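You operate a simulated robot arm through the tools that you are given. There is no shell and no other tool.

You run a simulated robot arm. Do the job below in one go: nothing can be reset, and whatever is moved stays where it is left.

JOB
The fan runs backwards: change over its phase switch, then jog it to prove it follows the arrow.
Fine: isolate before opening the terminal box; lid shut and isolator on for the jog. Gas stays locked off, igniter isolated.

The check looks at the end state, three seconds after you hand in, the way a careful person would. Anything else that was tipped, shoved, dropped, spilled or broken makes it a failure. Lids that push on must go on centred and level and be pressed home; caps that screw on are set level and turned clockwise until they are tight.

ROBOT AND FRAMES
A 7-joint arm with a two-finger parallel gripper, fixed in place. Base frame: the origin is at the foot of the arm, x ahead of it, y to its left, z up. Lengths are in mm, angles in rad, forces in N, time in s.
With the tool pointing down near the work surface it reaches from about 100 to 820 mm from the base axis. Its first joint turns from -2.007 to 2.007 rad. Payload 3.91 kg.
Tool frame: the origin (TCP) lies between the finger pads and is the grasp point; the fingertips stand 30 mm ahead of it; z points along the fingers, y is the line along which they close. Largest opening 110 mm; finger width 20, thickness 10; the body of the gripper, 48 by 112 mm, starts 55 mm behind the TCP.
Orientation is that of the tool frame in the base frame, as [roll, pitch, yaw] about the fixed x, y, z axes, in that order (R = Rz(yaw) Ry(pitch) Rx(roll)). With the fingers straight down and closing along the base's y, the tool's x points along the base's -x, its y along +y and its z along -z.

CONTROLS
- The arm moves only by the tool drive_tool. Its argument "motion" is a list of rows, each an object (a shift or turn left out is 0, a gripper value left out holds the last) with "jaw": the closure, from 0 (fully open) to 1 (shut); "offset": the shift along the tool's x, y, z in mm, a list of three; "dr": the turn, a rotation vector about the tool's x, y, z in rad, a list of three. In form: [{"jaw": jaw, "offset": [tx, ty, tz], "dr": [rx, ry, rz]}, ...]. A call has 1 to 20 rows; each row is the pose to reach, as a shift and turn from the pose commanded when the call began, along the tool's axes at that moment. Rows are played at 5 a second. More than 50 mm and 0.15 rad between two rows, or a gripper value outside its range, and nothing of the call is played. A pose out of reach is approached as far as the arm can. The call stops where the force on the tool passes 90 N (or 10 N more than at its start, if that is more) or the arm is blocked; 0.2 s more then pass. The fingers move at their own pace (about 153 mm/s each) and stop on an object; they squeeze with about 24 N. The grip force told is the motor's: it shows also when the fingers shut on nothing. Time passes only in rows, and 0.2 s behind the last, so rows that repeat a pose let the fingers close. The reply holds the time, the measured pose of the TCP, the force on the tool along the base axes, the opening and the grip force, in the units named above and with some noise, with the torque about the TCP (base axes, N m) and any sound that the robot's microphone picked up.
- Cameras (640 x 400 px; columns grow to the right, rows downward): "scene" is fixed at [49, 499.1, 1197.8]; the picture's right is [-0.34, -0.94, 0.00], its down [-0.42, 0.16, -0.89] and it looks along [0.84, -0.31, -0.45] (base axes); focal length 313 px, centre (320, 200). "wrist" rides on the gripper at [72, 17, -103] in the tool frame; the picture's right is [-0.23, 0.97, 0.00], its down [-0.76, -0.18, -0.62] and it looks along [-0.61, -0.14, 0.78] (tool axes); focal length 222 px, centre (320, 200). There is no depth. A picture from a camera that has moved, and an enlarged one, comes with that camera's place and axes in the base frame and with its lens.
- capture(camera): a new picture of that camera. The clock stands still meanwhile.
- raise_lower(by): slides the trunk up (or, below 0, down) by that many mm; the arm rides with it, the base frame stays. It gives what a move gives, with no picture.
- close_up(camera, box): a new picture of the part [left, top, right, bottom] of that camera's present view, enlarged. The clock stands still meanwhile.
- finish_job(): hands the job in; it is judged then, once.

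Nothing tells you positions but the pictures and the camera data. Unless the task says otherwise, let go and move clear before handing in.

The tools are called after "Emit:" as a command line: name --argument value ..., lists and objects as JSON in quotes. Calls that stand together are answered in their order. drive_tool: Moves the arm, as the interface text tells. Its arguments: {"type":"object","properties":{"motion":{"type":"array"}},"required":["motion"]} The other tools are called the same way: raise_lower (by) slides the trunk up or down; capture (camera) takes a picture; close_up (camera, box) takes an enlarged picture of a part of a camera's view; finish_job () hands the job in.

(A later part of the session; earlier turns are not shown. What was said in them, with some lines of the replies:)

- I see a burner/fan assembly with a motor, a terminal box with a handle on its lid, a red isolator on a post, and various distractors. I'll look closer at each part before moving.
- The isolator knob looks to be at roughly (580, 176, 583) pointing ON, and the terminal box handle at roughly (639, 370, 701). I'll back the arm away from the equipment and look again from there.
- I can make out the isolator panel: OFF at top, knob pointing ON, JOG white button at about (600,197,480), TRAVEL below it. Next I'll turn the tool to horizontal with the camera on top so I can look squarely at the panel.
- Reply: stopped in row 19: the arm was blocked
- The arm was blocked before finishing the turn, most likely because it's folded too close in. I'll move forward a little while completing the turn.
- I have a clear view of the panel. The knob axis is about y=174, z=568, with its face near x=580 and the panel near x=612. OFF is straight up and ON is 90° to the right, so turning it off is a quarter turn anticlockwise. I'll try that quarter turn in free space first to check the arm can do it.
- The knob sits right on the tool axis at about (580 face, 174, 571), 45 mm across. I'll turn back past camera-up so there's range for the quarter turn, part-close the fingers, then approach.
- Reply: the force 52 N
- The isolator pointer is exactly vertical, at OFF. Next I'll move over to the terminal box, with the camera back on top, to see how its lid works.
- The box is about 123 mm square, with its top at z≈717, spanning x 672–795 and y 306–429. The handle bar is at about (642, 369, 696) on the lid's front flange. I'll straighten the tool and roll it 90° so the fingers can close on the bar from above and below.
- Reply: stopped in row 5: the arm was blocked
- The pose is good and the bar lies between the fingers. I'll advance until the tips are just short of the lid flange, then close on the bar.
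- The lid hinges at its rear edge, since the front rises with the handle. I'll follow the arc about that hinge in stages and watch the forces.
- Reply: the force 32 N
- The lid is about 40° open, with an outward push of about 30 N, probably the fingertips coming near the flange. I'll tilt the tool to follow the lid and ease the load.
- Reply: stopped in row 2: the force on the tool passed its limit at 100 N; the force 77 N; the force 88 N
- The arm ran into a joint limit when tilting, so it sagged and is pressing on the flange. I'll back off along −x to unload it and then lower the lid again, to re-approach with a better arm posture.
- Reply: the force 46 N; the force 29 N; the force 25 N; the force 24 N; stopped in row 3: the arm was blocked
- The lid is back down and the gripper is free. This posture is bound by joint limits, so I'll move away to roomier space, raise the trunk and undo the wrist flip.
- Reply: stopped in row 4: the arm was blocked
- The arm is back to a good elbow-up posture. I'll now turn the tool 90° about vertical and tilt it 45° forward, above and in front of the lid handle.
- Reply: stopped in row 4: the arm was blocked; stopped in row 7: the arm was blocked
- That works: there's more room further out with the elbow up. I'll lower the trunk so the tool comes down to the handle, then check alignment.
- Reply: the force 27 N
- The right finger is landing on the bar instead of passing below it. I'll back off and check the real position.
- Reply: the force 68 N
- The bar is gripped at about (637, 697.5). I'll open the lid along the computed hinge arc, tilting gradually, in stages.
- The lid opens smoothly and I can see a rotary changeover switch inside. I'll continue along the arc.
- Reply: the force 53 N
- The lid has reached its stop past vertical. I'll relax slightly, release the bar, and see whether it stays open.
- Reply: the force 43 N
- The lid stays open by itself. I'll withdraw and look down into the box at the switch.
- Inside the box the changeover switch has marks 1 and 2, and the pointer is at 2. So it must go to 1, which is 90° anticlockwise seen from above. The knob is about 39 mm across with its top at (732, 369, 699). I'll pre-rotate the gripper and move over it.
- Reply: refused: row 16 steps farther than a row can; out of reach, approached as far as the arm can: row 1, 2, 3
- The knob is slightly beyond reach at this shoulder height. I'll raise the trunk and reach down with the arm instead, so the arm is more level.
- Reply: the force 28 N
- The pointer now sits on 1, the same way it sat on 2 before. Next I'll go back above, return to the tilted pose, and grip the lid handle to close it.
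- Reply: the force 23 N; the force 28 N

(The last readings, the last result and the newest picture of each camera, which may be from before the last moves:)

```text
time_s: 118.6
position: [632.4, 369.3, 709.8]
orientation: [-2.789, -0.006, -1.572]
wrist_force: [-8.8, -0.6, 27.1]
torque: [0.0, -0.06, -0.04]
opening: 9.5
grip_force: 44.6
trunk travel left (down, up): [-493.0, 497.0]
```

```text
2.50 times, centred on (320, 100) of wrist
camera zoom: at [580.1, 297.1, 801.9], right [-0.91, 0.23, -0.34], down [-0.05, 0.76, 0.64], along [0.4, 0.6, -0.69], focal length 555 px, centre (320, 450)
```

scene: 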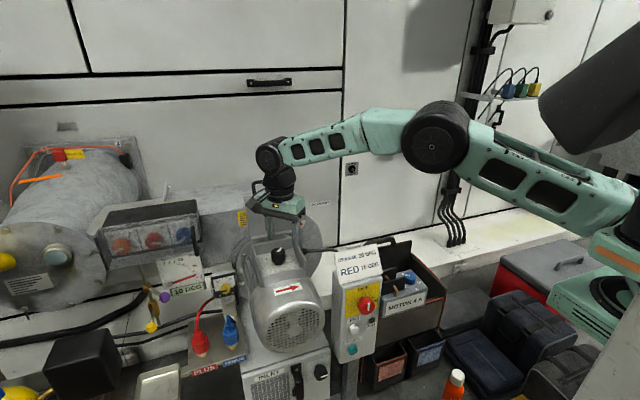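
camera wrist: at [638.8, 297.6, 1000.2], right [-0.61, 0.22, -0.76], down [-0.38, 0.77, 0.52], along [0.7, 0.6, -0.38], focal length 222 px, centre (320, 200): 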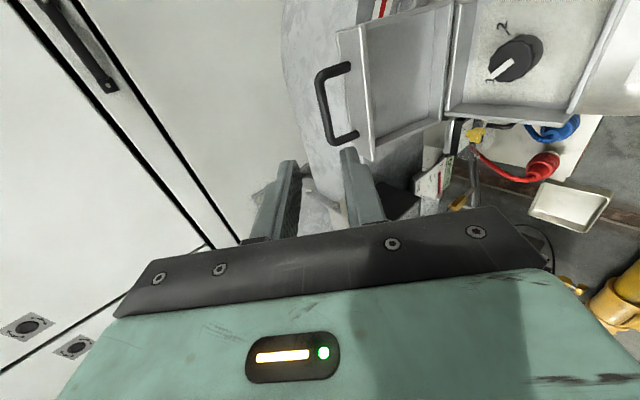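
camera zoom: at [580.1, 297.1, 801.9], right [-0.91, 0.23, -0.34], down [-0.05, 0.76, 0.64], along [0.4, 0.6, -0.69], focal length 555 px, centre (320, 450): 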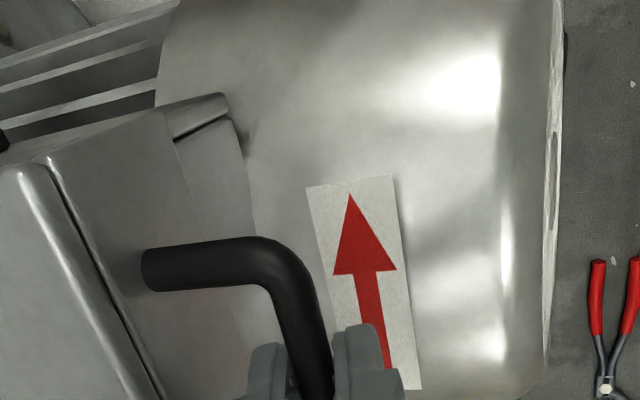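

The lid is seated, with 27 N pressing it down. I'll release and withdraw along the tool axis.

Emit:
drive_tool --motion '[{"jaw": 0.78}, {"jaw": 0.78}, {"jaw": 0.78}]'

Emit:
drive_tool --motion '[{"offset": [0, 0, -20]}, {"offset": [0, 0, -45]}, {"offset": [0, 0, -90]}, {"offset": [0, 0, -130]}]'

Emit:
capture --camera "wrist"

Emit:
close_up --camera "scene" --box '[220, 200, 340, 290]'

```text
time_s: 119.4
position: [632.5, 369.2, 708.0]
orientation: [-2.793, -0.007, -1.574]
wrist_force: [0.8, 0.0, 0.1]
torque: [0.05, -0.01, 0.04]
opening: 24.0
grip_force: 0.0
trunk travel left (down, up): [-493.0, 497.0]
```

```text
time_s: 120.4
position: [587.4, 369.5, 830.8]
orientation: [-2.792, -0.008, -1.571]
wrist_force: [-0.4, -0.5, 0.7]
torque: [0.0, 0.06, 0.01]
opening: 24.6
grip_force: 0.1
trunk travel left (down, up): [-493.0, 497.0]
```

```text
taken
camera wrist: at [535.4, 297.4, 922.6], right [-0.91, 0.23, -0.34], down [-0.05, 0.77, 0.64], along [0.4, 0.6, -0.69], focal length 222 px, centre (320, 200)
```

wrist: 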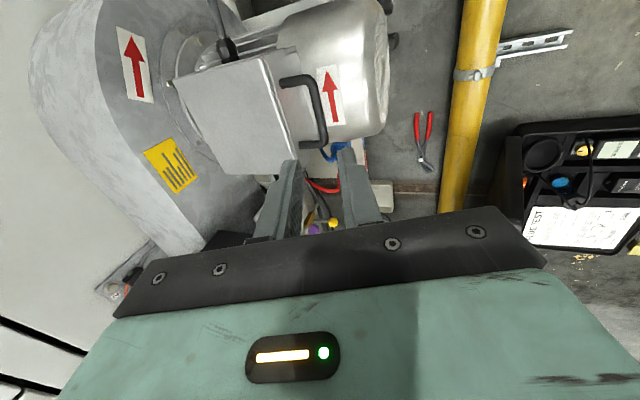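

```text
4.44 times, centred on (280, 245) of scene
camera zoom: at [49.0, 499.1, 1197.8], right [-0.34, -0.94, 0.0], down [-0.42, 0.16, -0.89], along [0.84, -0.31, -0.45], focal length 1390 px, centre (498, 0)
```

zoom: 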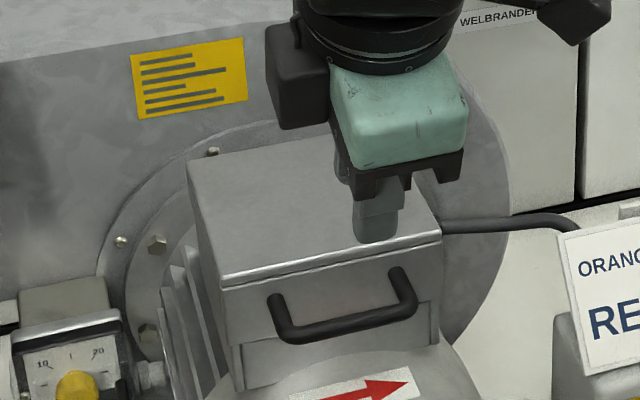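

The lid is shut and looks as it did originally. Now I'll go back to the isolator by the route I used before: return to tool-down, then flip to horizontal in roomy space.

Emit:
raise_lower --by 150

Emit:
drive_tool --motion '[{"offset": [23, 27, 8], "dr": [-0.116, 0, 0]}, {"offset": [46, 54, 16], "dr": [-0.232, 0, 0]}, {"offset": [70, 80, 24], "dr": [-0.349, 0, 0]}]'

Emit:
drive_tool --motion '[{"jaw": 0.4, "offset": [10, 4, 3], "dr": [0, 0, 0.143]}, {"offset": [20, 8, 6], "dr": [0, 0, 0.286]}, {"offset": [30, 11, 9], "dr": [0, 0, 0.429]}, {"offset": [41, 15, 12], "dr": [0, 0, 0.572]}, {"offset": [52, 19, 15], "dr": [0, 0, 0.715]}, {"offset": [62, 22, 18], "dr": [0, 0, 0.858]}, {"offset": [72, 26, 21], "dr": [0, 0, 1.0]}, {"offset": [82, 30, 24], "dr": [0, 0, 1.143]}, {"offset": [92, 34, 27], "dr": [0, 0, 1.286]}, {"offset": [103, 37, 29], "dr": [0, 0, 1.429]}, {"offset": [113, 40, 30], "dr": [0, 0, 1.571]}]'

Emit:
capture --camera "scene"

```text
time_s: 122.1
position: [587.7, 368.9, 980.3]
orientation: [-2.792, -0.006, -1.573]
wrist_force: [0.4, 0.2, 0.4]
torque: [0.01, -0.02, -0.01]
opening: 24.5
grip_force: 0.1
trunk travel left (down, up): [-643.0, 347.0]
```

```text
time_s: 122.9
position: [519.8, 298.0, 931.9]
orientation: [-3.141, -0.008, -1.57]
wrist_force: [-0.3, 0.7, -0.1]
torque: [-0.02, -0.04, 0.0]
opening: 24.0
grip_force: 0.1
trunk travel left (down, up): [-643.0, 347.0]
```

```text
time_s: 125.3
position: [481.5, 184.6, 901.7]
orientation: [-3.134, 0.003, 3.137]
wrist_force: [-0.9, 0.3, -0.8]
torque: [0.01, -0.01, -0.02]
opening: 66.3
grip_force: 0.0
trunk travel left (down, up): [-643.0, 347.0]
```

```text
taken
```

scene: 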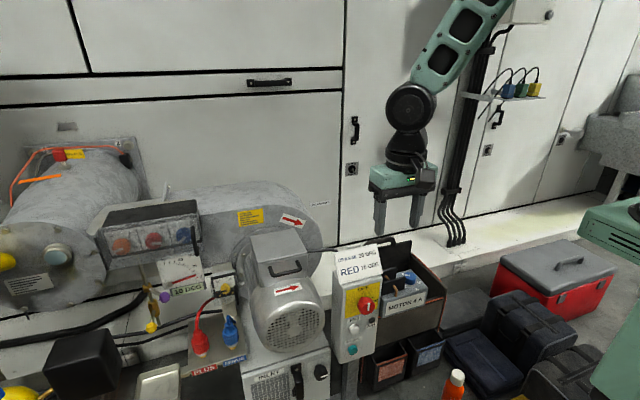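

Emit:
drive_tool --motion '[{"offset": [-5, 5, -45]}, {"offset": [-10, 10, -90]}, {"offset": [-10, 12, -130]}, {"offset": [-10, 12, -130]}]'

Emit:
drive_tool --motion '[{"dr": [0.10607, 0, -0.10607]}, {"dr": [0.21213, 0, -0.21213]}, {"dr": [0.3182, 0, -0.3182]}, {"dr": [0.42426, 0, -0.42426]}, {"dr": [0.53033, 0, -0.53033]}, {"dr": [0.6364, 0, -0.6364]}, {"dr": [0.74246, 0, -0.74246]}, {"dr": [0.84853, 0, -0.84853]}, {"dr": [0.95459, 0, -0.95459]}, {"dr": [1.06066, 0, -1.06066]}, {"dr": [1.16673, 0, -1.16673]}, {"dr": [1.27279, 0, -1.27279]}, {"dr": [1.37886, 0, -1.37886]}, {"dr": [1.48492, 0, -1.48492]}, {"dr": [1.59099, 0, -1.59099]}, {"dr": [1.69706, 0, -1.69706]}, {"dr": [1.80312, 0, -1.80312]}, {"dr": [1.90919, 0, -1.90919]}, {"dr": [2.01525, 0, -2.01525]}, {"dr": [2.12132, 0, -2.12132]}]'

Emit:
capture --camera "scene"

```text
time_s: 126.3
position: [493.1, 197.6, 1032.6]
orientation: [-3.135, 0.001, 3.14]
wrist_force: [0.3, -0.2, -0.3]
torque: [-0.02, 0.01, -0.04]
opening: 66.0
grip_force: 0.0
trunk travel left (down, up): [-643.0, 347.0]
```

```text
time_s: 130.5
position: [493.2, 196.0, 1031.4]
orientation: [-1.603, -1.478, -1.649]
wrist_force: [-0.6, 0.0, -0.6]
torque: [0.0, 0.02, -0.03]
opening: 66.0
grip_force: 0.1
trunk travel left (down, up): [-643.0, 347.0]
```

```text
taken
```

scene: 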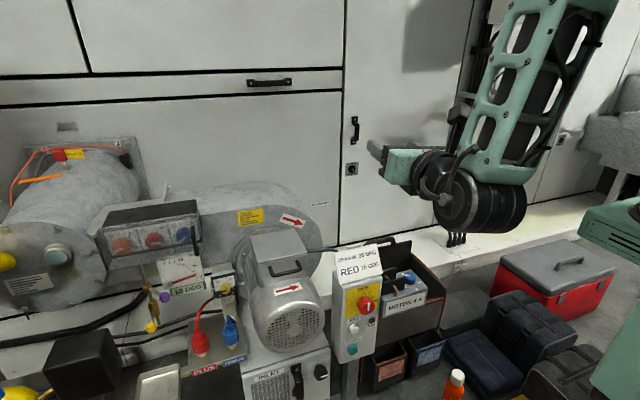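

Emit:
drive_tool --motion '[{"dr": [0.1001, 0, -0.1001]}, {"dr": [0.1001, 0, -0.1001]}]'

Emit:
drive_tool --motion '[{"dr": [0, 0, -0.141]}, {"dr": [0, 0, -0.282]}, {"dr": [0, 0, -0.423]}, {"dr": [0, 0, -0.564]}, {"dr": [0, 0, -0.705]}, {"dr": [0, 0, -0.846]}, {"dr": [0, 0, -0.987]}, {"dr": [0, 0, -1.128]}, {"dr": [0, 0, -1.25]}]'

Emit:
capture --camera "scene"

```text
time_s: 131.1
position: [490.4, 198.3, 1032.2]
orientation: [1.454, -1.563, 1.688]
wrist_force: [0.1, 0.4, -0.2]
torque: [0.01, -0.01, 0.0]
opening: 66.1
grip_force: 0.0
trunk travel left (down, up): [-643.0, 347.0]
```

```text
time_s: 133.1
position: [497.4, 192.4, 1033.6]
orientation: [1.567, -0.309, 1.552]
wrist_force: [0.3, 0.3, -0.3]
torque: [-0.01, 0.0, -0.01]
opening: 66.1
grip_force: 0.0
trunk travel left (down, up): [-643.0, 347.0]
```

```text
taken
```

scene: 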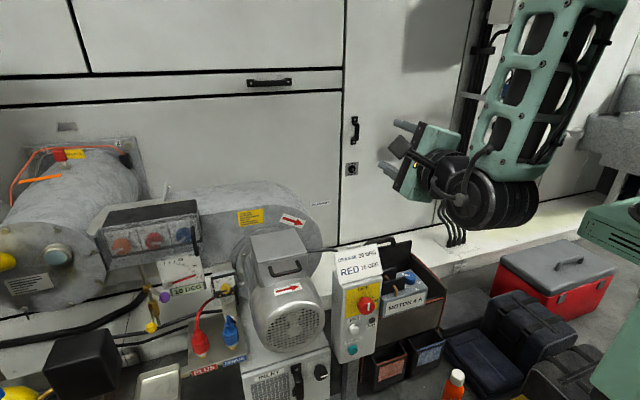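

Emit:
raise_lower --by -463

Emit:
capture --camera "wrist"

Emit:
capture --camera "scene"

```text
refused: -463 is not a number from -400 to 400
```

```text
taken
camera wrist: at [394.0, 259.1, 1070.9], right [-0.01, -0.51, 0.86], down [-0.64, -0.66, -0.4], along [0.77, -0.55, -0.32], focal length 222 px, centre (320, 200)
```

wrist: 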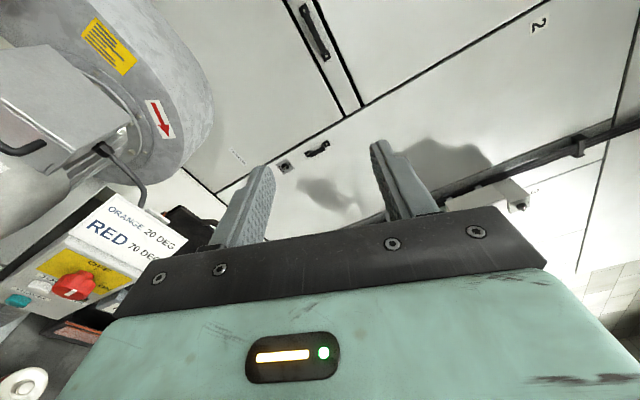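

```text
taken
```

scene: 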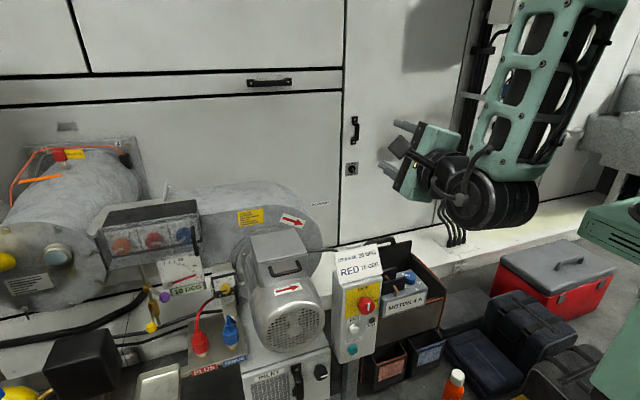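

Emit:
raise_lower --by -300

Emit:
raise_lower --by -163

Emit:
capture --camera "wrist"

Emit:
capture --camera "scene"

```text
time_s: 136.1
position: [496.9, 194.7, 732.6]
orientation: [1.568, -0.313, 1.553]
wrist_force: [0.2, 0.9, 0.5]
torque: [0.02, -0.02, 0.01]
opening: 66.1
grip_force: 0.0
trunk travel left (down, up): [-343.0, 647.0]
```

```text
time_s: 138.0
position: [496.0, 195.5, 569.8]
orientation: [1.567, -0.31, 1.556]
wrist_force: [0.6, 0.0, 0.0]
torque: [0.0, 0.02, 0.02]
opening: 65.8
grip_force: 0.0
trunk travel left (down, up): [-180.0, 810.0]
```

```text
taken
camera wrist: at [392.4, 259.9, 608.0], right [-0.01, -0.52, 0.86], down [-0.63, -0.66, -0.41], along [0.77, -0.55, -0.32], focal length 222 px, centre (320, 200)
```

wrist: 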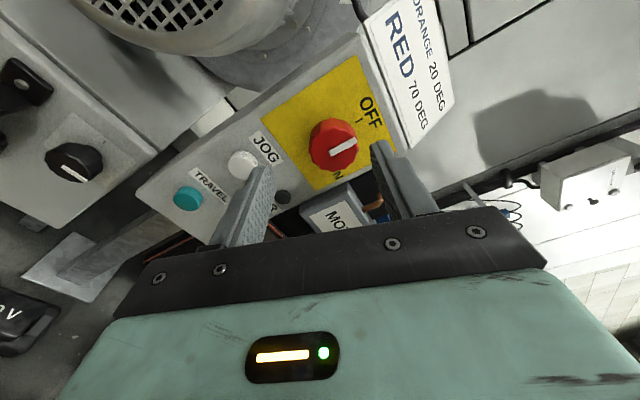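

```text
taken
```

scene: 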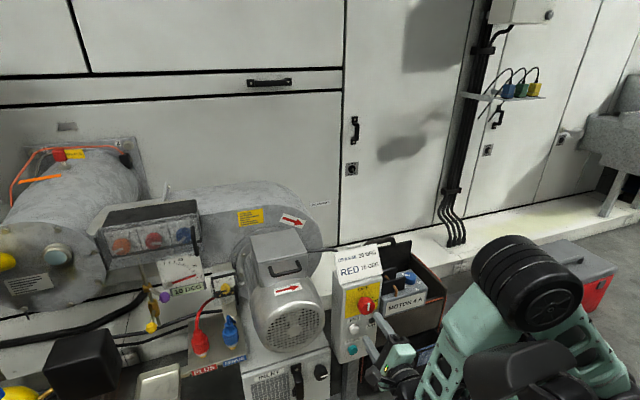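

Emit:
drive_tool --motion '[{"offset": [-7, 3, 17]}, {"offset": [-14, 6, 35]}, {"offset": [-19.6, 9.7, 48]}, {"offset": [-19.6, 9.7, 48]}]'

Emit:
close_up --camera "wrist" --box '[240, 90, 400, 190]'

```text
time_s: 139.0
position: [537.1, 177.4, 571.9]
orientation: [1.568, -0.314, 1.572]
wrist_force: [-0.3, -0.6, -0.9]
torque: [0.01, -0.06, 0.01]
opening: 65.8
grip_force: 0.0
trunk travel left (down, up): [-180.0, 810.0]
```

```text
4.00 times, centred on (320, 140) of wrist
camera zoom: at [433.7, 241.0, 611.3], right [0.0, -0.52, 0.86], down [-0.62, -0.67, -0.4], along [0.78, -0.53, -0.32], focal length 888 px, centre (320, 440)
```

zoom: 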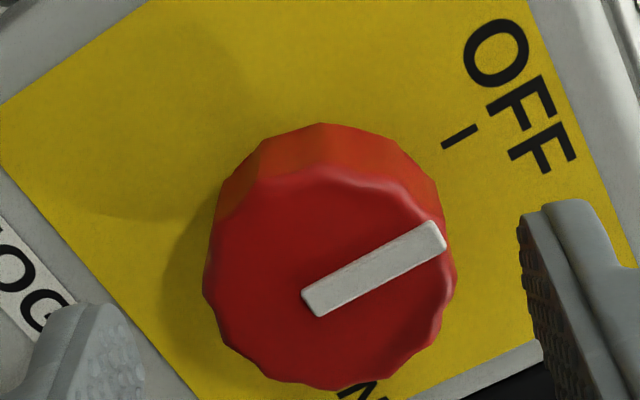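

Emit:
drive_tool --motion '[{"offset": [-2, 1.2, 12]}, {"offset": [-2, 1.2, 24]}, {"offset": [-2, 1.2, 33]}, {"offset": [-2, 1.2, 33]}]'

Emit:
drive_tool --motion '[{"jaw": 1}, {"jaw": 1}, {"jaw": 1}, {"jaw": 1}]'

Emit:
capture --camera "wrist"

```text
time_s: 140.0
position: [571.1, 174.8, 572.8]
orientation: [1.571, -0.311, 1.571]
wrist_force: [-0.3, -0.6, -0.7]
torque: [-0.03, 0.03, -0.02]
opening: 65.9
grip_force: 0.1
trunk travel left (down, up): [-180.0, 810.0]
```

```text
time_s: 141.0
position: [571.5, 174.7, 572.1]
orientation: [1.572, -0.313, 1.569]
wrist_force: [5.8, 2.1, -9.5]
torque: [0.04, 0.17, 0.24]
opening: 43.5
grip_force: 44.8
trunk travel left (down, up): [-180.0, 810.0]
```

```text
taken
camera wrist: at [467.2, 238.4, 611.7], right [0.0, -0.52, 0.86], down [-0.62, -0.67, -0.4], along [0.78, -0.53, -0.32], focal length 222 px, centre (320, 200)
```

wrist: 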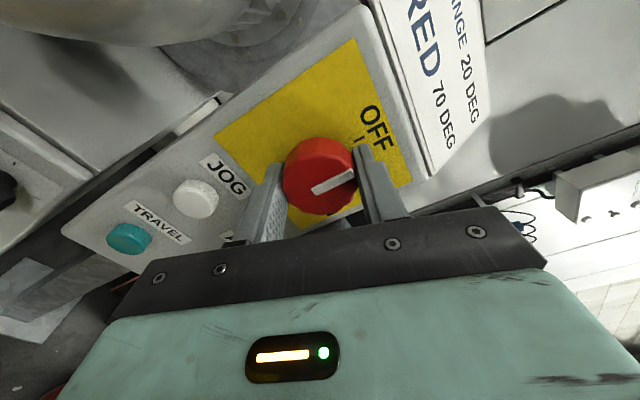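

Good centred grip. I'll turn the isolator back clockwise a quarter turn to ON.

Emit:
drive_tool --motion '[{"dr": [0, 0, 0.13]}, {"dr": [0, 0, 0.26]}, {"dr": [0, 0, 0.39]}, {"dr": [0, 0, 0.52]}, {"dr": [0, 0, 0.65]}, {"dr": [0, 0, 0.78]}, {"dr": [0, 0, 0.91]}, {"dr": [0, 0, 1.04]}, {"dr": [0, 0, 1.17]}, {"dr": [0, 0, 1.3]}, {"dr": [0, 0, 1.43]}, {"dr": [0, 0, 1.56]}, {"dr": [0, 0, 1.58]}]'

Emit:
close_up --camera "scene" --box '[320, 270, 440, 345]'

Emit:
capture --camera "wrist"

```text
time_s: 143.8
position: [570.1, 174.1, 572.8]
orientation: [-1.563, -1.247, -1.576]
wrist_force: [-1.0, 14.1, 0.5]
torque: [-0.4, 0.12, -0.54]
opening: 43.6
grip_force: 45.3
trunk travel left (down, up): [-180.0, 810.0]
```

```text
5.33 times, centred on (380, 308) of scene
camera zoom: at [49.0, 499.1, 1197.8], right [-0.34, -0.94, 0.0], down [-0.42, 0.16, -0.89], along [0.84, -0.31, -0.45], focal length 1668 px, centre (0, -373)
```

zoom: 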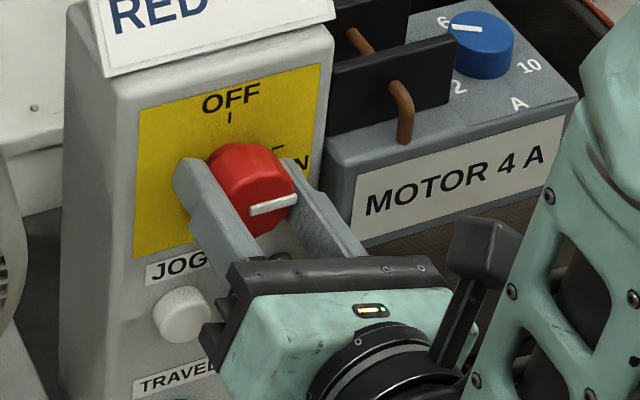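

```text
taken
camera wrist: at [467.0, 135.8, 636.1], right [0.0, -0.85, -0.53], down [-0.62, 0.41, -0.67], along [0.78, 0.33, -0.53], focal length 222 px, centre (320, 200)
```

wrist: 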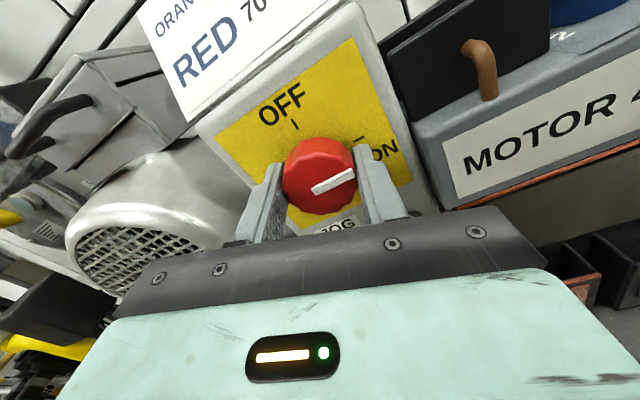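

Pointer is at ON, matching how it looked at the start. I'll release, back away, and verify.

Emit:
drive_tool --motion '[{"jaw": 0.4}, {"jaw": 0.4}, {"jaw": 0.4}]'

Emit:
drive_tool --motion '[{"offset": [0, 0, -20]}, {"offset": [0, 0, -40]}, {"offset": [0, 0, -60]}]'

Emit:
capture --camera "wrist"

Emit:
close_up --camera "wrist" --box '[240, 80, 400, 180]'

Emit:
close_up --camera "scene" --box '[320, 270, 440, 360]'

```text
time_s: 144.6
position: [570.7, 174.4, 572.8]
orientation: [-1.567, -1.247, -1.575]
wrist_force: [-0.1, 0.7, 0.6]
torque: [0.03, 0.01, 0.0]
opening: 66.1
grip_force: 0.1
trunk travel left (down, up): [-180.0, 810.0]
```

```text
time_s: 145.4
position: [511.6, 174.1, 573.4]
orientation: [-1.567, -1.248, -1.576]
wrist_force: [0.4, 0.0, 0.5]
torque: [0.02, 0.0, -0.01]
opening: 66.1
grip_force: 0.0
trunk travel left (down, up): [-180.0, 810.0]
```

```text
taken
camera wrist: at [408.4, 135.6, 637.4], right [0.0, -0.85, -0.52], down [-0.62, 0.41, -0.67], along [0.78, 0.33, -0.53], focal length 222 px, centre (320, 200)
```

wrist: 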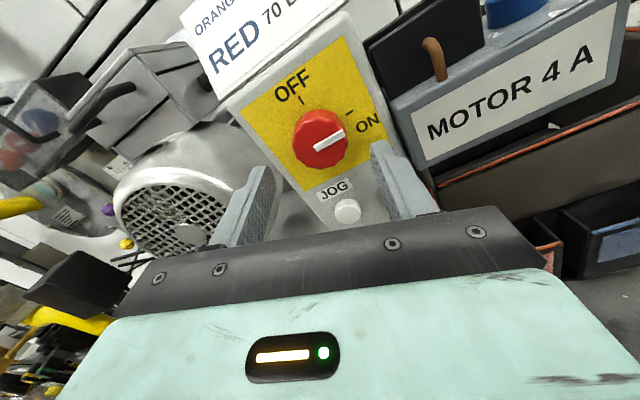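

```text
4.00 times, centred on (320, 130) of wrist
camera zoom: at [408.4, 135.6, 637.4], right [0.0, -0.85, -0.52], down [-0.62, 0.41, -0.67], along [0.78, 0.33, -0.53], focal length 888 px, centre (320, 480)
```

zoom: 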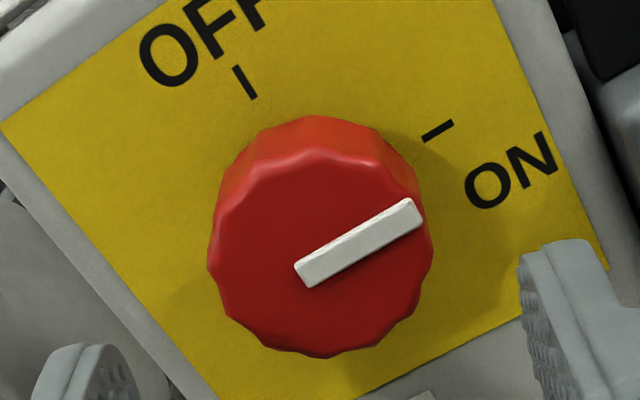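

```text
4.44 times, centred on (380, 315) of scene
camera zoom: at [49.0, 499.1, 1197.8], right [-0.34, -0.94, 0.0], down [-0.42, 0.16, -0.89], along [0.84, -0.31, -0.45], focal length 1390 px, centre (53, -311)
```

zoom: 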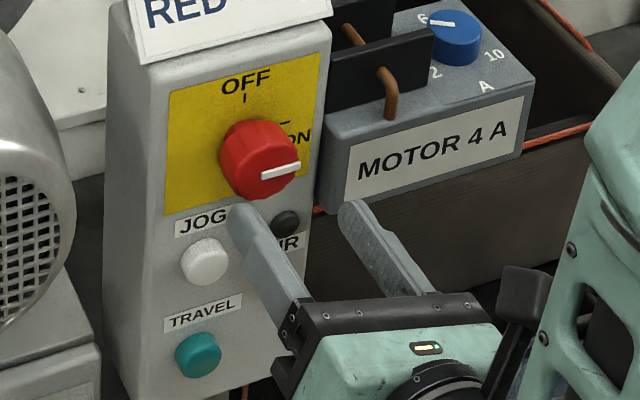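

The isolator is ON again. Next I'll close the fingers and line up with the JOG button at about (597, 197.5, 480), keeping well clear of TRAVEL. I'll take a baseline picture of the fan first.

Emit:
raise_lower --by -93

Emit:
drive_tool --motion '[{"jaw": 1, "offset": [-3.6, -11, 0]}, {"jaw": 1, "offset": [-7.3, -22, 0]}, {"jaw": 1, "offset": [-7.3, -22, 25]}, {"jaw": 1, "offset": [-7.3, -22, 35]}]'

Emit:
capture --camera "wrist"

Emit:
close_up --camera "wrist" --box '[240, 80, 400, 180]'

Emit:
close_up --camera "scene" --box '[250, 280, 346, 352]'

```text
time_s: 146.7
position: [512.7, 174.1, 479.2]
orientation: [-1.568, -1.249, -1.575]
wrist_force: [0.6, 1.0, -0.6]
torque: [0.02, -0.02, 0.01]
opening: 66.1
grip_force: 0.0
trunk travel left (down, up): [-87.0, 903.0]
```

```text
time_s: 147.7
position: [548.3, 197.5, 480.9]
orientation: [-1.568, -1.251, -1.575]
wrist_force: [0.3, 0.2, 0.2]
torque: [0.03, 0.02, -0.02]
opening: 0.0
grip_force: 23.8
trunk travel left (down, up): [-87.0, 903.0]
```

```text
taken
camera wrist: at [443.1, 158.5, 543.8], right [0.0, -0.85, -0.52], down [-0.62, 0.41, -0.67], along [0.78, 0.33, -0.53], focal length 222 px, centre (320, 200)
```

wrist: 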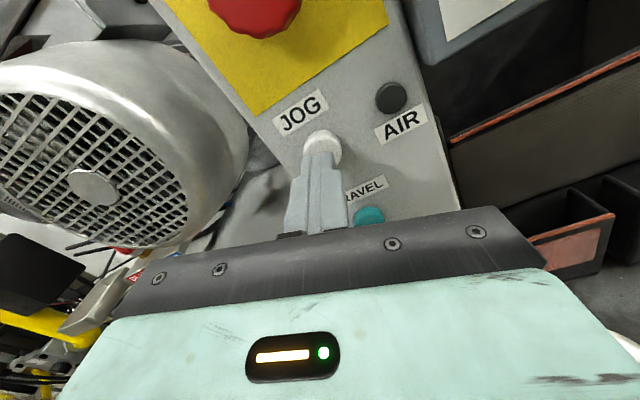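

```text
4.00 times, centred on (320, 130) of wrist
camera zoom: at [443.1, 158.5, 543.8], right [0.0, -0.85, -0.52], down [-0.62, 0.41, -0.67], along [0.78, 0.33, -0.53], focal length 888 px, centre (320, 480)
```

zoom: 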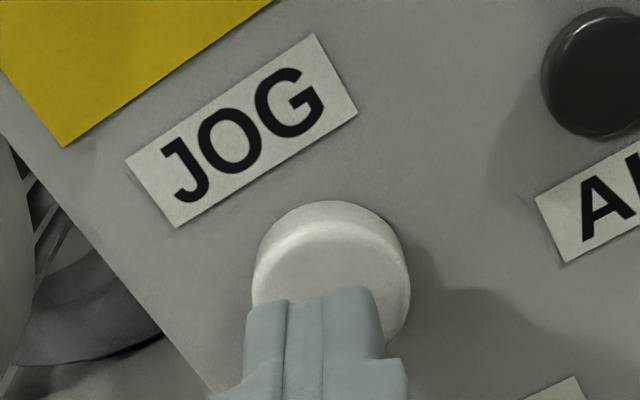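

```text
5.56 times, centred on (298, 316) of scene
camera zoom: at [49.0, 499.1, 1197.8], right [-0.34, -0.94, 0.0], down [-0.42, 0.16, -0.89], along [0.84, -0.31, -0.45], focal length 1738 px, centre (442, -444)
```

zoom: 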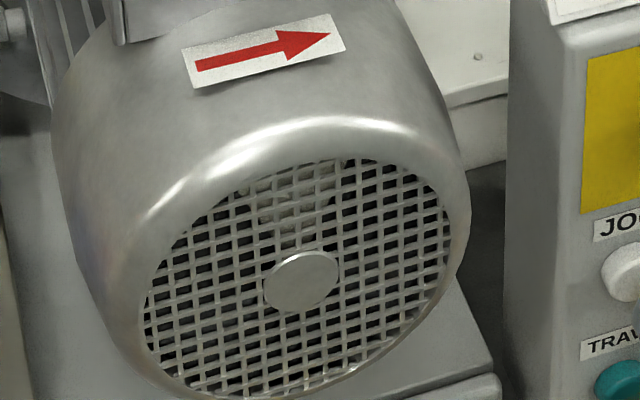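

Emit:
drive_tool --motion '[{"offset": [0, 2, 6]}, {"offset": [0, 2, 11]}, {"offset": [0, 2, 14]}]'

Emit:
close_up --camera "wrist" --box '[240, 80, 400, 180]'

Emit:
close_up --camera "scene" --box '[330, 300, 410, 360]'

```text
time_s: 148.5
position: [560.8, 196.4, 480.4]
orientation: [-1.565, -1.247, -1.577]
wrist_force: [0.2, -0.7, -0.5]
torque: [0.0, -0.02, 0.04]
opening: 0.0
grip_force: 24.5
trunk travel left (down, up): [-87.0, 903.0]
```

```text
4.00 times, centred on (320, 130) of wrist
camera zoom: at [457.3, 157.2, 543.8], right [0.0, -0.85, -0.52], down [-0.62, 0.41, -0.67], along [0.78, 0.33, -0.53], focal length 888 px, centre (320, 480)
```

zoom: 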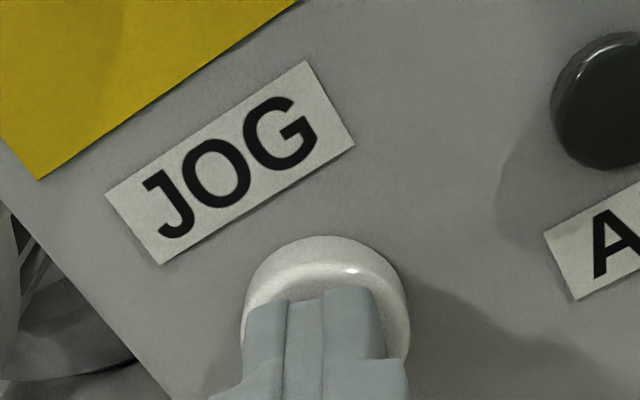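

```text
6.67 times, centred on (370, 330) of scene
camera zoom: at [49.0, 499.1, 1197.8], right [-0.34, -0.94, 0.0], down [-0.42, 0.16, -0.89], along [0.84, -0.31, -0.45], focal length 2085 px, centre (-13, -667)
```

zoom: 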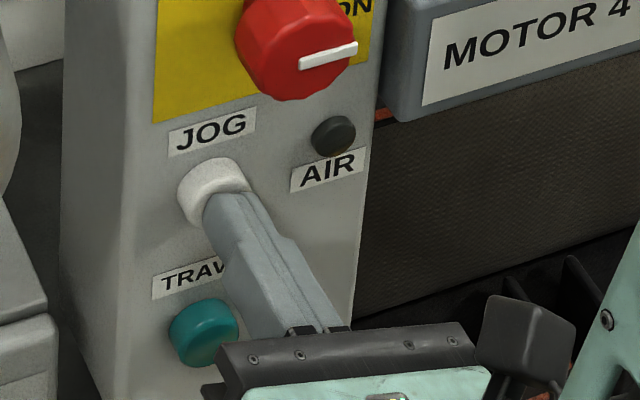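

Emit:
drive_tool --motion '[{"offset": [0, 0.5, 3]}]'

Emit:
drive_tool --motion '[{"offset": [0, 0, 3]}]'

```text
time_s: 148.9
position: [565.3, 196.0, 480.9]
orientation: [-1.568, -1.248, -1.576]
wrist_force: [-0.6, 0.2, -0.2]
torque: [0.02, -0.02, 0.01]
opening: 0.1
grip_force: 23.8
trunk travel left (down, up): [-87.0, 903.0]
```

```text
time_s: 149.3
position: [566.9, 196.2, 480.0]
orientation: [-1.568, -1.248, -1.576]
wrist_force: [-2.4, -0.3, 1.2]
torque: [-0.02, -0.01, 0.0]
opening: 0.1
grip_force: 23.7
trunk travel left (down, up): [-87.0, 903.0]
heard: click
```

A click: the JOG button has made contact. I'll hold it and watch the fan over a few short intervals.

Emit:
close_up --camera "scene" --box '[250, 280, 346, 352]'

Emit:
drive_tool --motion '[{"offset": [0, 0, 1.5]}]'

Emit:
close_up --camera "scene" --box '[250, 280, 346, 352]'

Emit:
drive_tool --motion '[{"offset": [0, 0, 0]}]'

Emit:
close_up --camera "scene" --box '[250, 280, 346, 352]'

Emit:
close_up --camera "scene" --box '[330, 300, 410, 360]'

```text
5.56 times, centred on (298, 316) of scene
camera zoom: at [49.0, 499.1, 1197.8], right [-0.34, -0.94, 0.0], down [-0.42, 0.16, -0.89], along [0.84, -0.31, -0.45], focal length 1738 px, centre (442, -444)
```

zoom: 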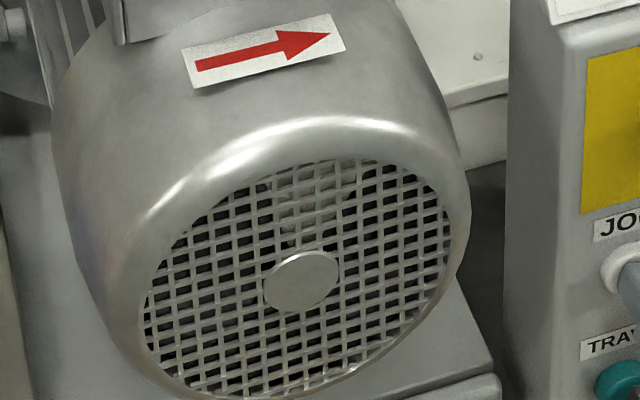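

```text
time_s: 149.7
position: [568.0, 195.7, 480.2]
orientation: [-1.568, -1.248, -1.574]
wrist_force: [-8.8, -1.7, 1.8]
torque: [0.1, 0.01, -0.01]
opening: 0.0
grip_force: 23.8
trunk travel left (down, up): [-87.0, 903.0]
```

```text
5.56 times, centred on (298, 316) of scene
camera zoom: at [49.0, 499.1, 1197.8], right [-0.34, -0.94, 0.0], down [-0.42, 0.16, -0.89], along [0.84, -0.31, -0.45], focal length 1738 px, centre (442, -444)
```

zoom: 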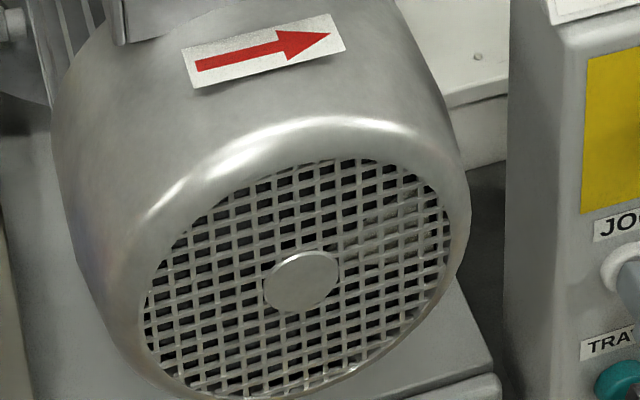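

```text
time_s: 150.1
position: [567.3, 197.3, 480.6]
orientation: [-1.568, -1.247, -1.573]
wrist_force: [-10.7, -1.2, 1.1]
torque: [-0.01, 0.0, -0.05]
opening: 0.0
grip_force: 24.4
trunk travel left (down, up): [-87.0, 903.0]
```

```text
5.56 times, centred on (298, 316) of scene
camera zoom: at [49.0, 499.1, 1197.8], right [-0.34, -0.94, 0.0], down [-0.42, 0.16, -0.89], along [0.84, -0.31, -0.45], focal length 1738 px, centre (442, -444)
```

zoom: 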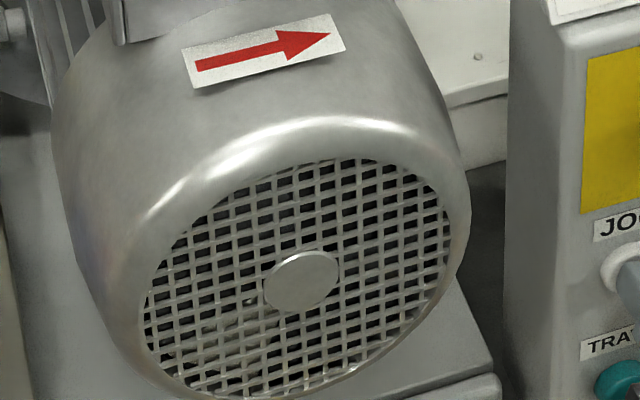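

```text
6.67 times, centred on (370, 330) of scene
camera zoom: at [49.0, 499.1, 1197.8], right [-0.34, -0.94, 0.0], down [-0.42, 0.16, -0.89], along [0.84, -0.31, -0.45], focal length 2085 px, centre (-13, -667)
```

zoom: 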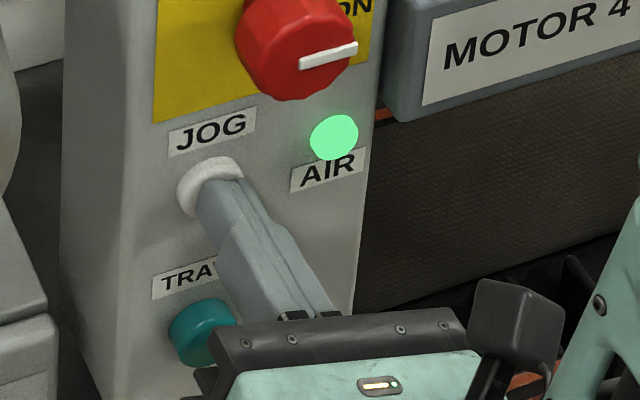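

The AIR lamp lit green, and the blade marker moved from the top, to the right, to lower left. That is clockwise, matching the arrow. I'll hold briefly for one more look, then release.

Emit:
drive_tool --motion '[{"offset": [0, 0, 0]}, {"offset": [0, 0, 0]}]'

Emit:
close_up --camera "scene" --box '[250, 280, 346, 352]'

Emit:
drive_tool --motion '[{"offset": [0, 0, -8]}, {"offset": [0, 0, -30]}, {"offset": [0, 0, -60]}]'

Emit:
close_up --camera "scene" --box '[250, 280, 346, 352]'

Emit:
close_up --camera "scene" --box '[330, 280, 426, 352]'

```text
time_s: 150.7
position: [568.3, 196.1, 480.2]
orientation: [-1.567, -1.247, -1.573]
wrist_force: [-11.4, -0.7, -0.6]
torque: [-0.04, 0.04, -0.02]
opening: 0.0
grip_force: 24.3
trunk travel left (down, up): [-87.0, 903.0]
```

```text
5.56 times, centred on (298, 316) of scene
camera zoom: at [49.0, 499.1, 1197.8], right [-0.34, -0.94, 0.0], down [-0.42, 0.16, -0.89], along [0.84, -0.31, -0.45], focal length 1738 px, centre (442, -444)
```

zoom: 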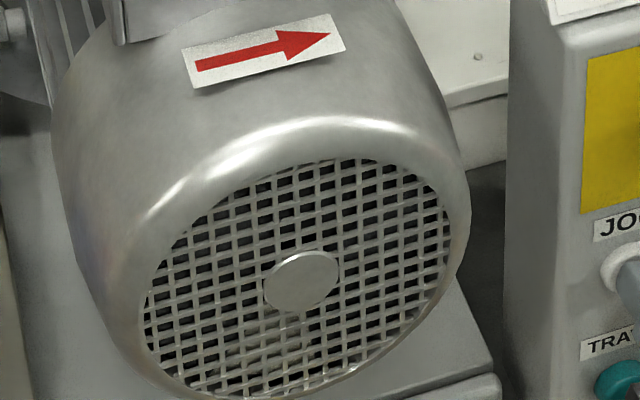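

```text
time_s: 151.5
position: [511.3, 195.9, 479.6]
orientation: [-1.566, -1.248, -1.576]
wrist_force: [0.7, 0.0, -0.7]
torque: [-0.01, 0.02, 0.02]
opening: 0.0
grip_force: 23.5
trunk travel left (down, up): [-87.0, 903.0]
```

```text
5.56 times, centred on (298, 316) of scene
camera zoom: at [49.0, 499.1, 1197.8], right [-0.34, -0.94, 0.0], down [-0.42, 0.16, -0.89], along [0.84, -0.31, -0.45], focal length 1738 px, centre (442, -444)
```

zoom: 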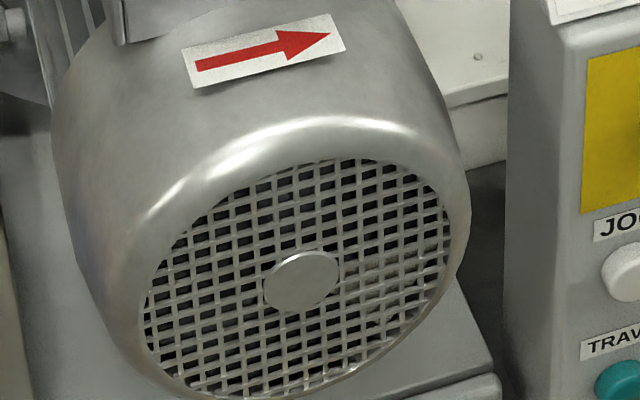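

```text
5.56 times, centred on (378, 316) of scene
camera zoom: at [49.0, 499.1, 1197.8], right [-0.34, -0.94, 0.0], down [-0.42, 0.16, -0.89], along [0.84, -0.31, -0.45], focal length 1738 px, centre (-2, -444)
```

zoom: 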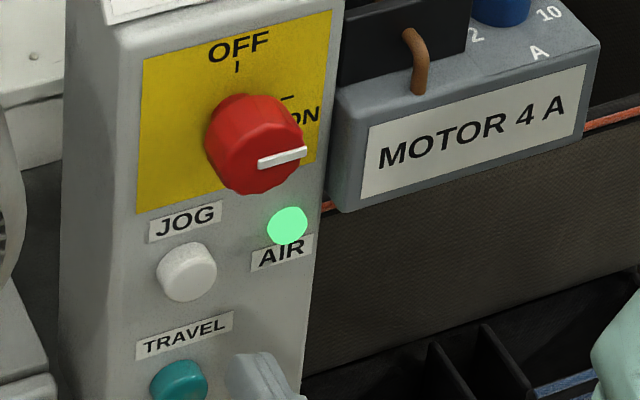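

Emit:
raise_lower --by 350

Emit:
capture --camera "scene"

Emit:
close_up --camera "scene" --box '[220, 210, 420, 360]'

Emit:
close_up --camera "scene" --box '[330, 280, 426, 352]'

Emit:
close_up --camera "scene" --box '[240, 220, 320, 280]'

```text
time_s: 154.9
position: [509.5, 195.2, 830.0]
orientation: [-1.569, -1.247, -1.575]
wrist_force: [-0.5, 0.0, 0.6]
torque: [0.02, 0.01, 0.0]
opening: 0.0
grip_force: 23.8
trunk travel left (down, up): [-437.0, 553.0]
```

```text
taken
```

scene: 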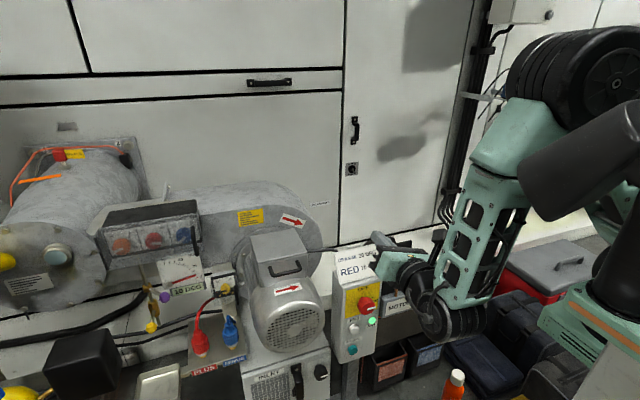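

```text
2.67 times, centred on (320, 285) of scene
camera zoom: at [49.0, 499.1, 1197.8], right [-0.34, -0.94, 0.0], down [-0.42, 0.16, -0.89], along [0.84, -0.31, -0.45], focal length 834 px, centre (320, -27)
```

zoom: 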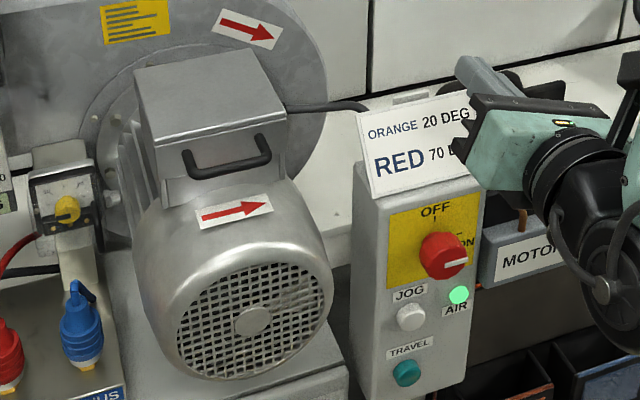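

```text
5.56 times, centred on (378, 316) of scene
camera zoom: at [49.0, 499.1, 1197.8], right [-0.34, -0.94, 0.0], down [-0.42, 0.16, -0.89], along [0.84, -0.31, -0.45], focal length 1738 px, centre (-2, -444)
```

zoom: 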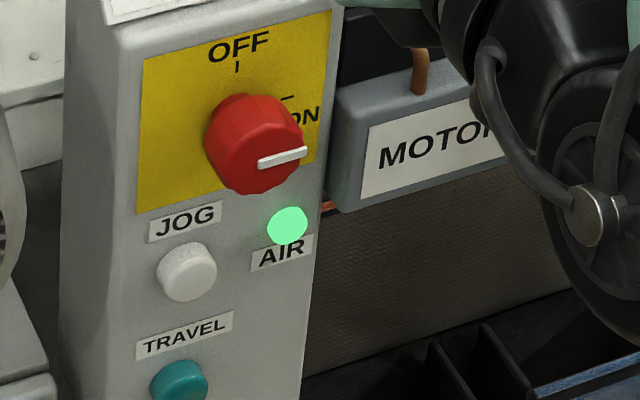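

```text
6.67 times, centred on (280, 250) of scene
camera zoom: at [49.0, 499.1, 1197.8], right [-0.34, -0.94, 0.0], down [-0.42, 0.16, -0.89], along [0.84, -0.31, -0.45], focal length 2085 px, centre (587, -133)
```

zoom: 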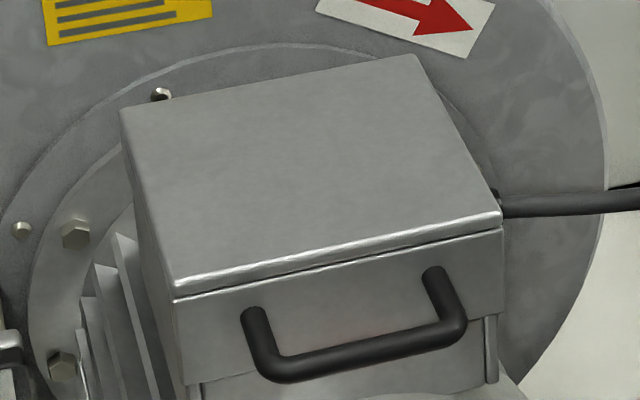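

Emit:
close_up --camera "scene" --box '[250, 280, 346, 352]'

Emit:
drive_tool --motion '[{"jaw": 0.4, "offset": [0, 0, -20]}, {"jaw": 0.4, "offset": [0, 0, -20]}]'

Emit:
close_up --camera "scene" --box '[250, 280, 346, 352]'

Emit:
drive_tool --motion '[{"offset": [0, 0, 0]}, {"offset": [0, 0, 0]}, {"offset": [0, 0, 0]}, {"offset": [0, 0, 0]}, {"offset": [0, 0, 0]}, {"offset": [0, 0, 0]}, {"offset": [0, 0, 0]}, {"offset": [0, 0, 0]}, {"offset": [0, 0, 0]}, {"offset": [0, 0, 0]}]'

Emit:
close_up --camera "scene" --box '[250, 280, 346, 352]'

Emit:
close_up --camera "scene" --box '[330, 280, 426, 352]'

```text
5.56 times, centred on (298, 316) of scene
camera zoom: at [49.0, 499.1, 1197.8], right [-0.34, -0.94, 0.0], down [-0.42, 0.16, -0.89], along [0.84, -0.31, -0.45], focal length 1738 px, centre (442, -444)
```

zoom: 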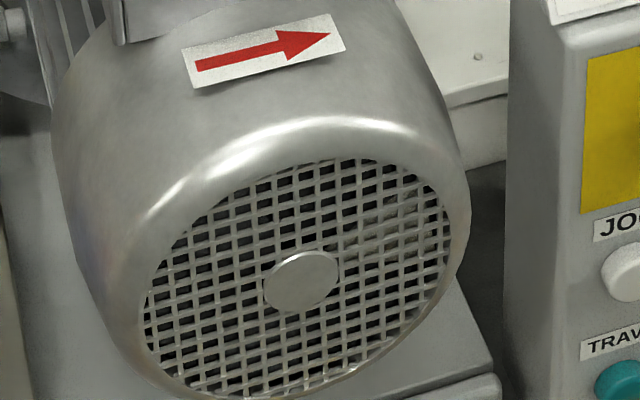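

```text
time_s: 155.5
position: [489.8, 196.0, 830.6]
orientation: [-1.568, -1.247, -1.577]
wrist_force: [0.5, -0.8, -1.3]
torque: [0.02, 0.0, 0.01]
opening: 65.9
grip_force: 0.2
trunk travel left (down, up): [-437.0, 553.0]
```

```text
5.56 times, centred on (298, 316) of scene
camera zoom: at [49.0, 499.1, 1197.8], right [-0.34, -0.94, 0.0], down [-0.42, 0.16, -0.89], along [0.84, -0.31, -0.45], focal length 1738 px, centre (442, -444)
```

zoom: 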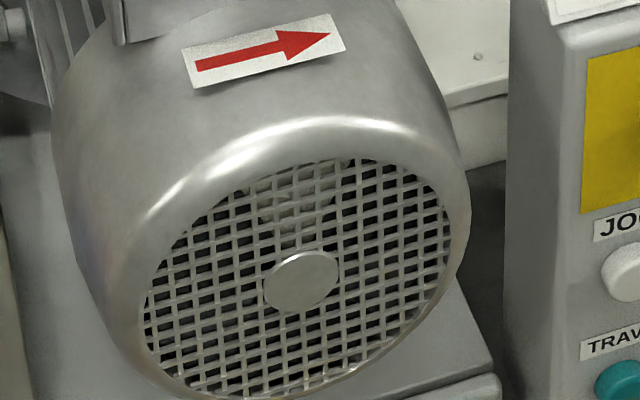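

```text
time_s: 157.7
position: [490.5, 196.1, 830.7]
orientation: [-1.566, -1.247, -1.577]
wrist_force: [-0.4, 0.9, -1.3]
torque: [0.01, -0.03, 0.02]
opening: 65.6
grip_force: 0.0
trunk travel left (down, up): [-437.0, 553.0]
```

```text
5.56 times, centred on (298, 316) of scene
camera zoom: at [49.0, 499.1, 1197.8], right [-0.34, -0.94, 0.0], down [-0.42, 0.16, -0.89], along [0.84, -0.31, -0.45], focal length 1738 px, centre (442, -444)
```

zoom: 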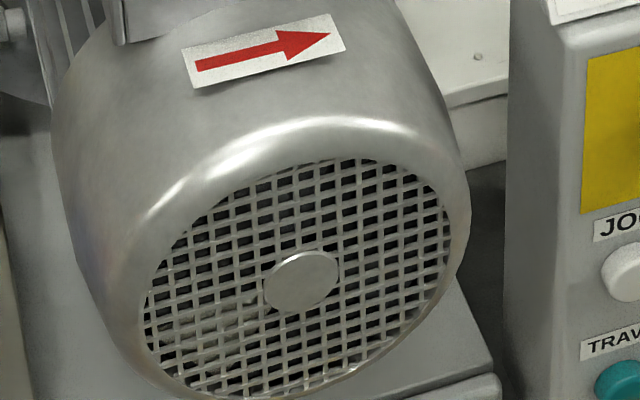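

```text
5.56 times, centred on (378, 316) of scene
camera zoom: at [49.0, 499.1, 1197.8], right [-0.34, -0.94, 0.0], down [-0.42, 0.16, -0.89], along [0.84, -0.31, -0.45], focal length 1738 px, centre (-2, -444)
```

zoom: 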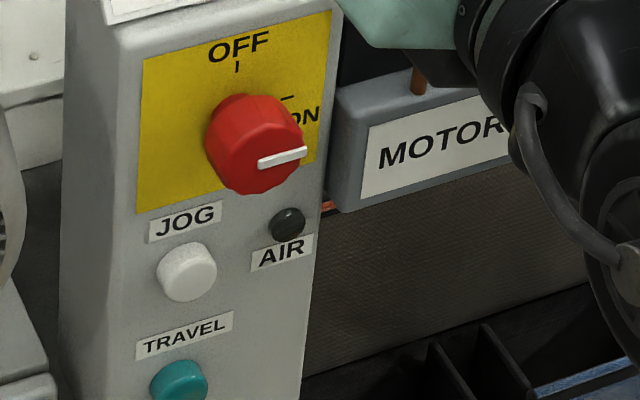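

The AIR lamp has gone out as the fan ran down, the lid is shut, and the isolator is ON. I'll check the whole scene once more before handing in.

Emit:
capture --camera "scene"

Emit:
close_up --camera "scene" --box '[0, 120, 240, 270]'

Emit:
close_up --camera "scene" --box '[100, 260, 340, 400]'

Emit:
close_up --camera "scene" --box '[250, 280, 346, 352]'

```text
taken
```

scene: 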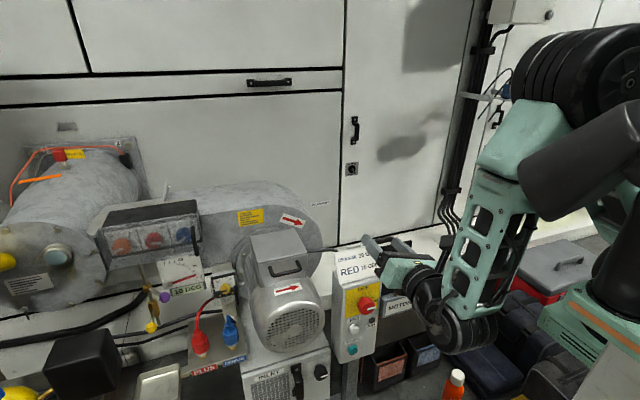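

```text
2.67 times, centred on (120, 195) of scene
camera zoom: at [49.0, 499.1, 1197.8], right [-0.34, -0.94, 0.0], down [-0.42, 0.16, -0.89], along [0.84, -0.31, -0.45], focal length 834 px, centre (853, 213)
```

zoom: 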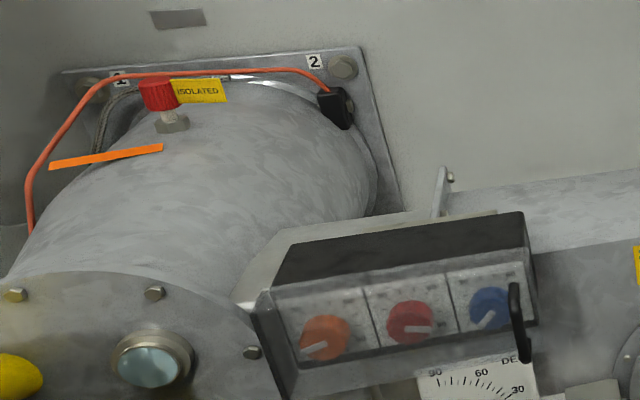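

```text
2.67 times, centred on (220, 330) of scene
camera zoom: at [49.0, 499.1, 1197.8], right [-0.34, -0.94, 0.0], down [-0.42, 0.16, -0.89], along [0.84, -0.31, -0.45], focal length 834 px, centre (587, -147)
```

zoom: 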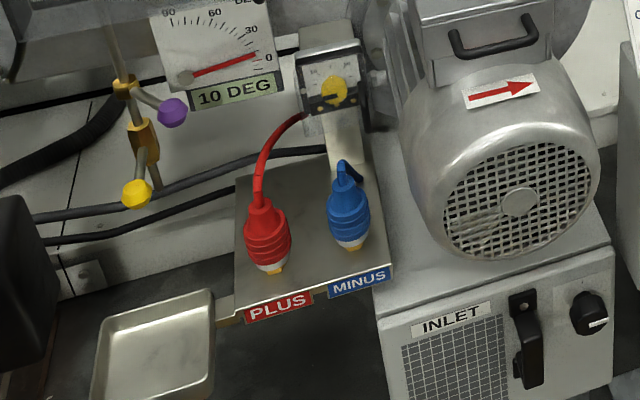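

```text
5.56 times, centred on (298, 316) of scene
camera zoom: at [49.0, 499.1, 1197.8], right [-0.34, -0.94, 0.0], down [-0.42, 0.16, -0.89], along [0.84, -0.31, -0.45], focal length 1738 px, centre (442, -444)
```

zoom: 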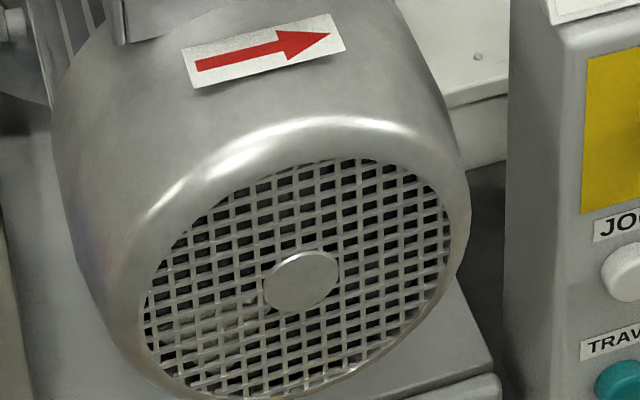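

Nothing else has moved: the igniter is still tagged isolated and the gas side is untouched. The phase switch is at 1, the lid is shut, the isolator is ON, and the jog ran clockwise with the AIR lamp lit. The gripper is empty and clear, so I'm handing in.

Emit:
finish_job

```text
The job is handed in.
```

The fan now runs with its arrow. I moved its phase switch from 2 to 1 and jogged it to check, and the job is handed in.

- **Isolation:** I turned the isolator to OFF before opening the terminal box. I turned it back ON only after the lid was shut and pressed down, and left it ON.
- **First lid attempt:** On my first try at the lid, the arm hit a joint limit and pressed on the lid's front edge with up to about 100 N. I lowered the lid, came at it from a better angle and opened it cleanly. I saw no damage, and it now sits as it did at the start.
- **Jog:** I held JOG for about a second and a half. The blade went round clockwise, matching the arrow on the motor, and the AIR lamp lit green. The lamp stayed lit for a few seconds after release, then went out as the fan ran down.
- **Left alone:** I didn't touch the gas valves, the igniter (still tagged ISOLATED) or the TRAVEL button.

The dial on the box labelled "MOTOR 4 A" looks set to about 6. It wasn't part of this job, so I left it, but it may be worth checking.
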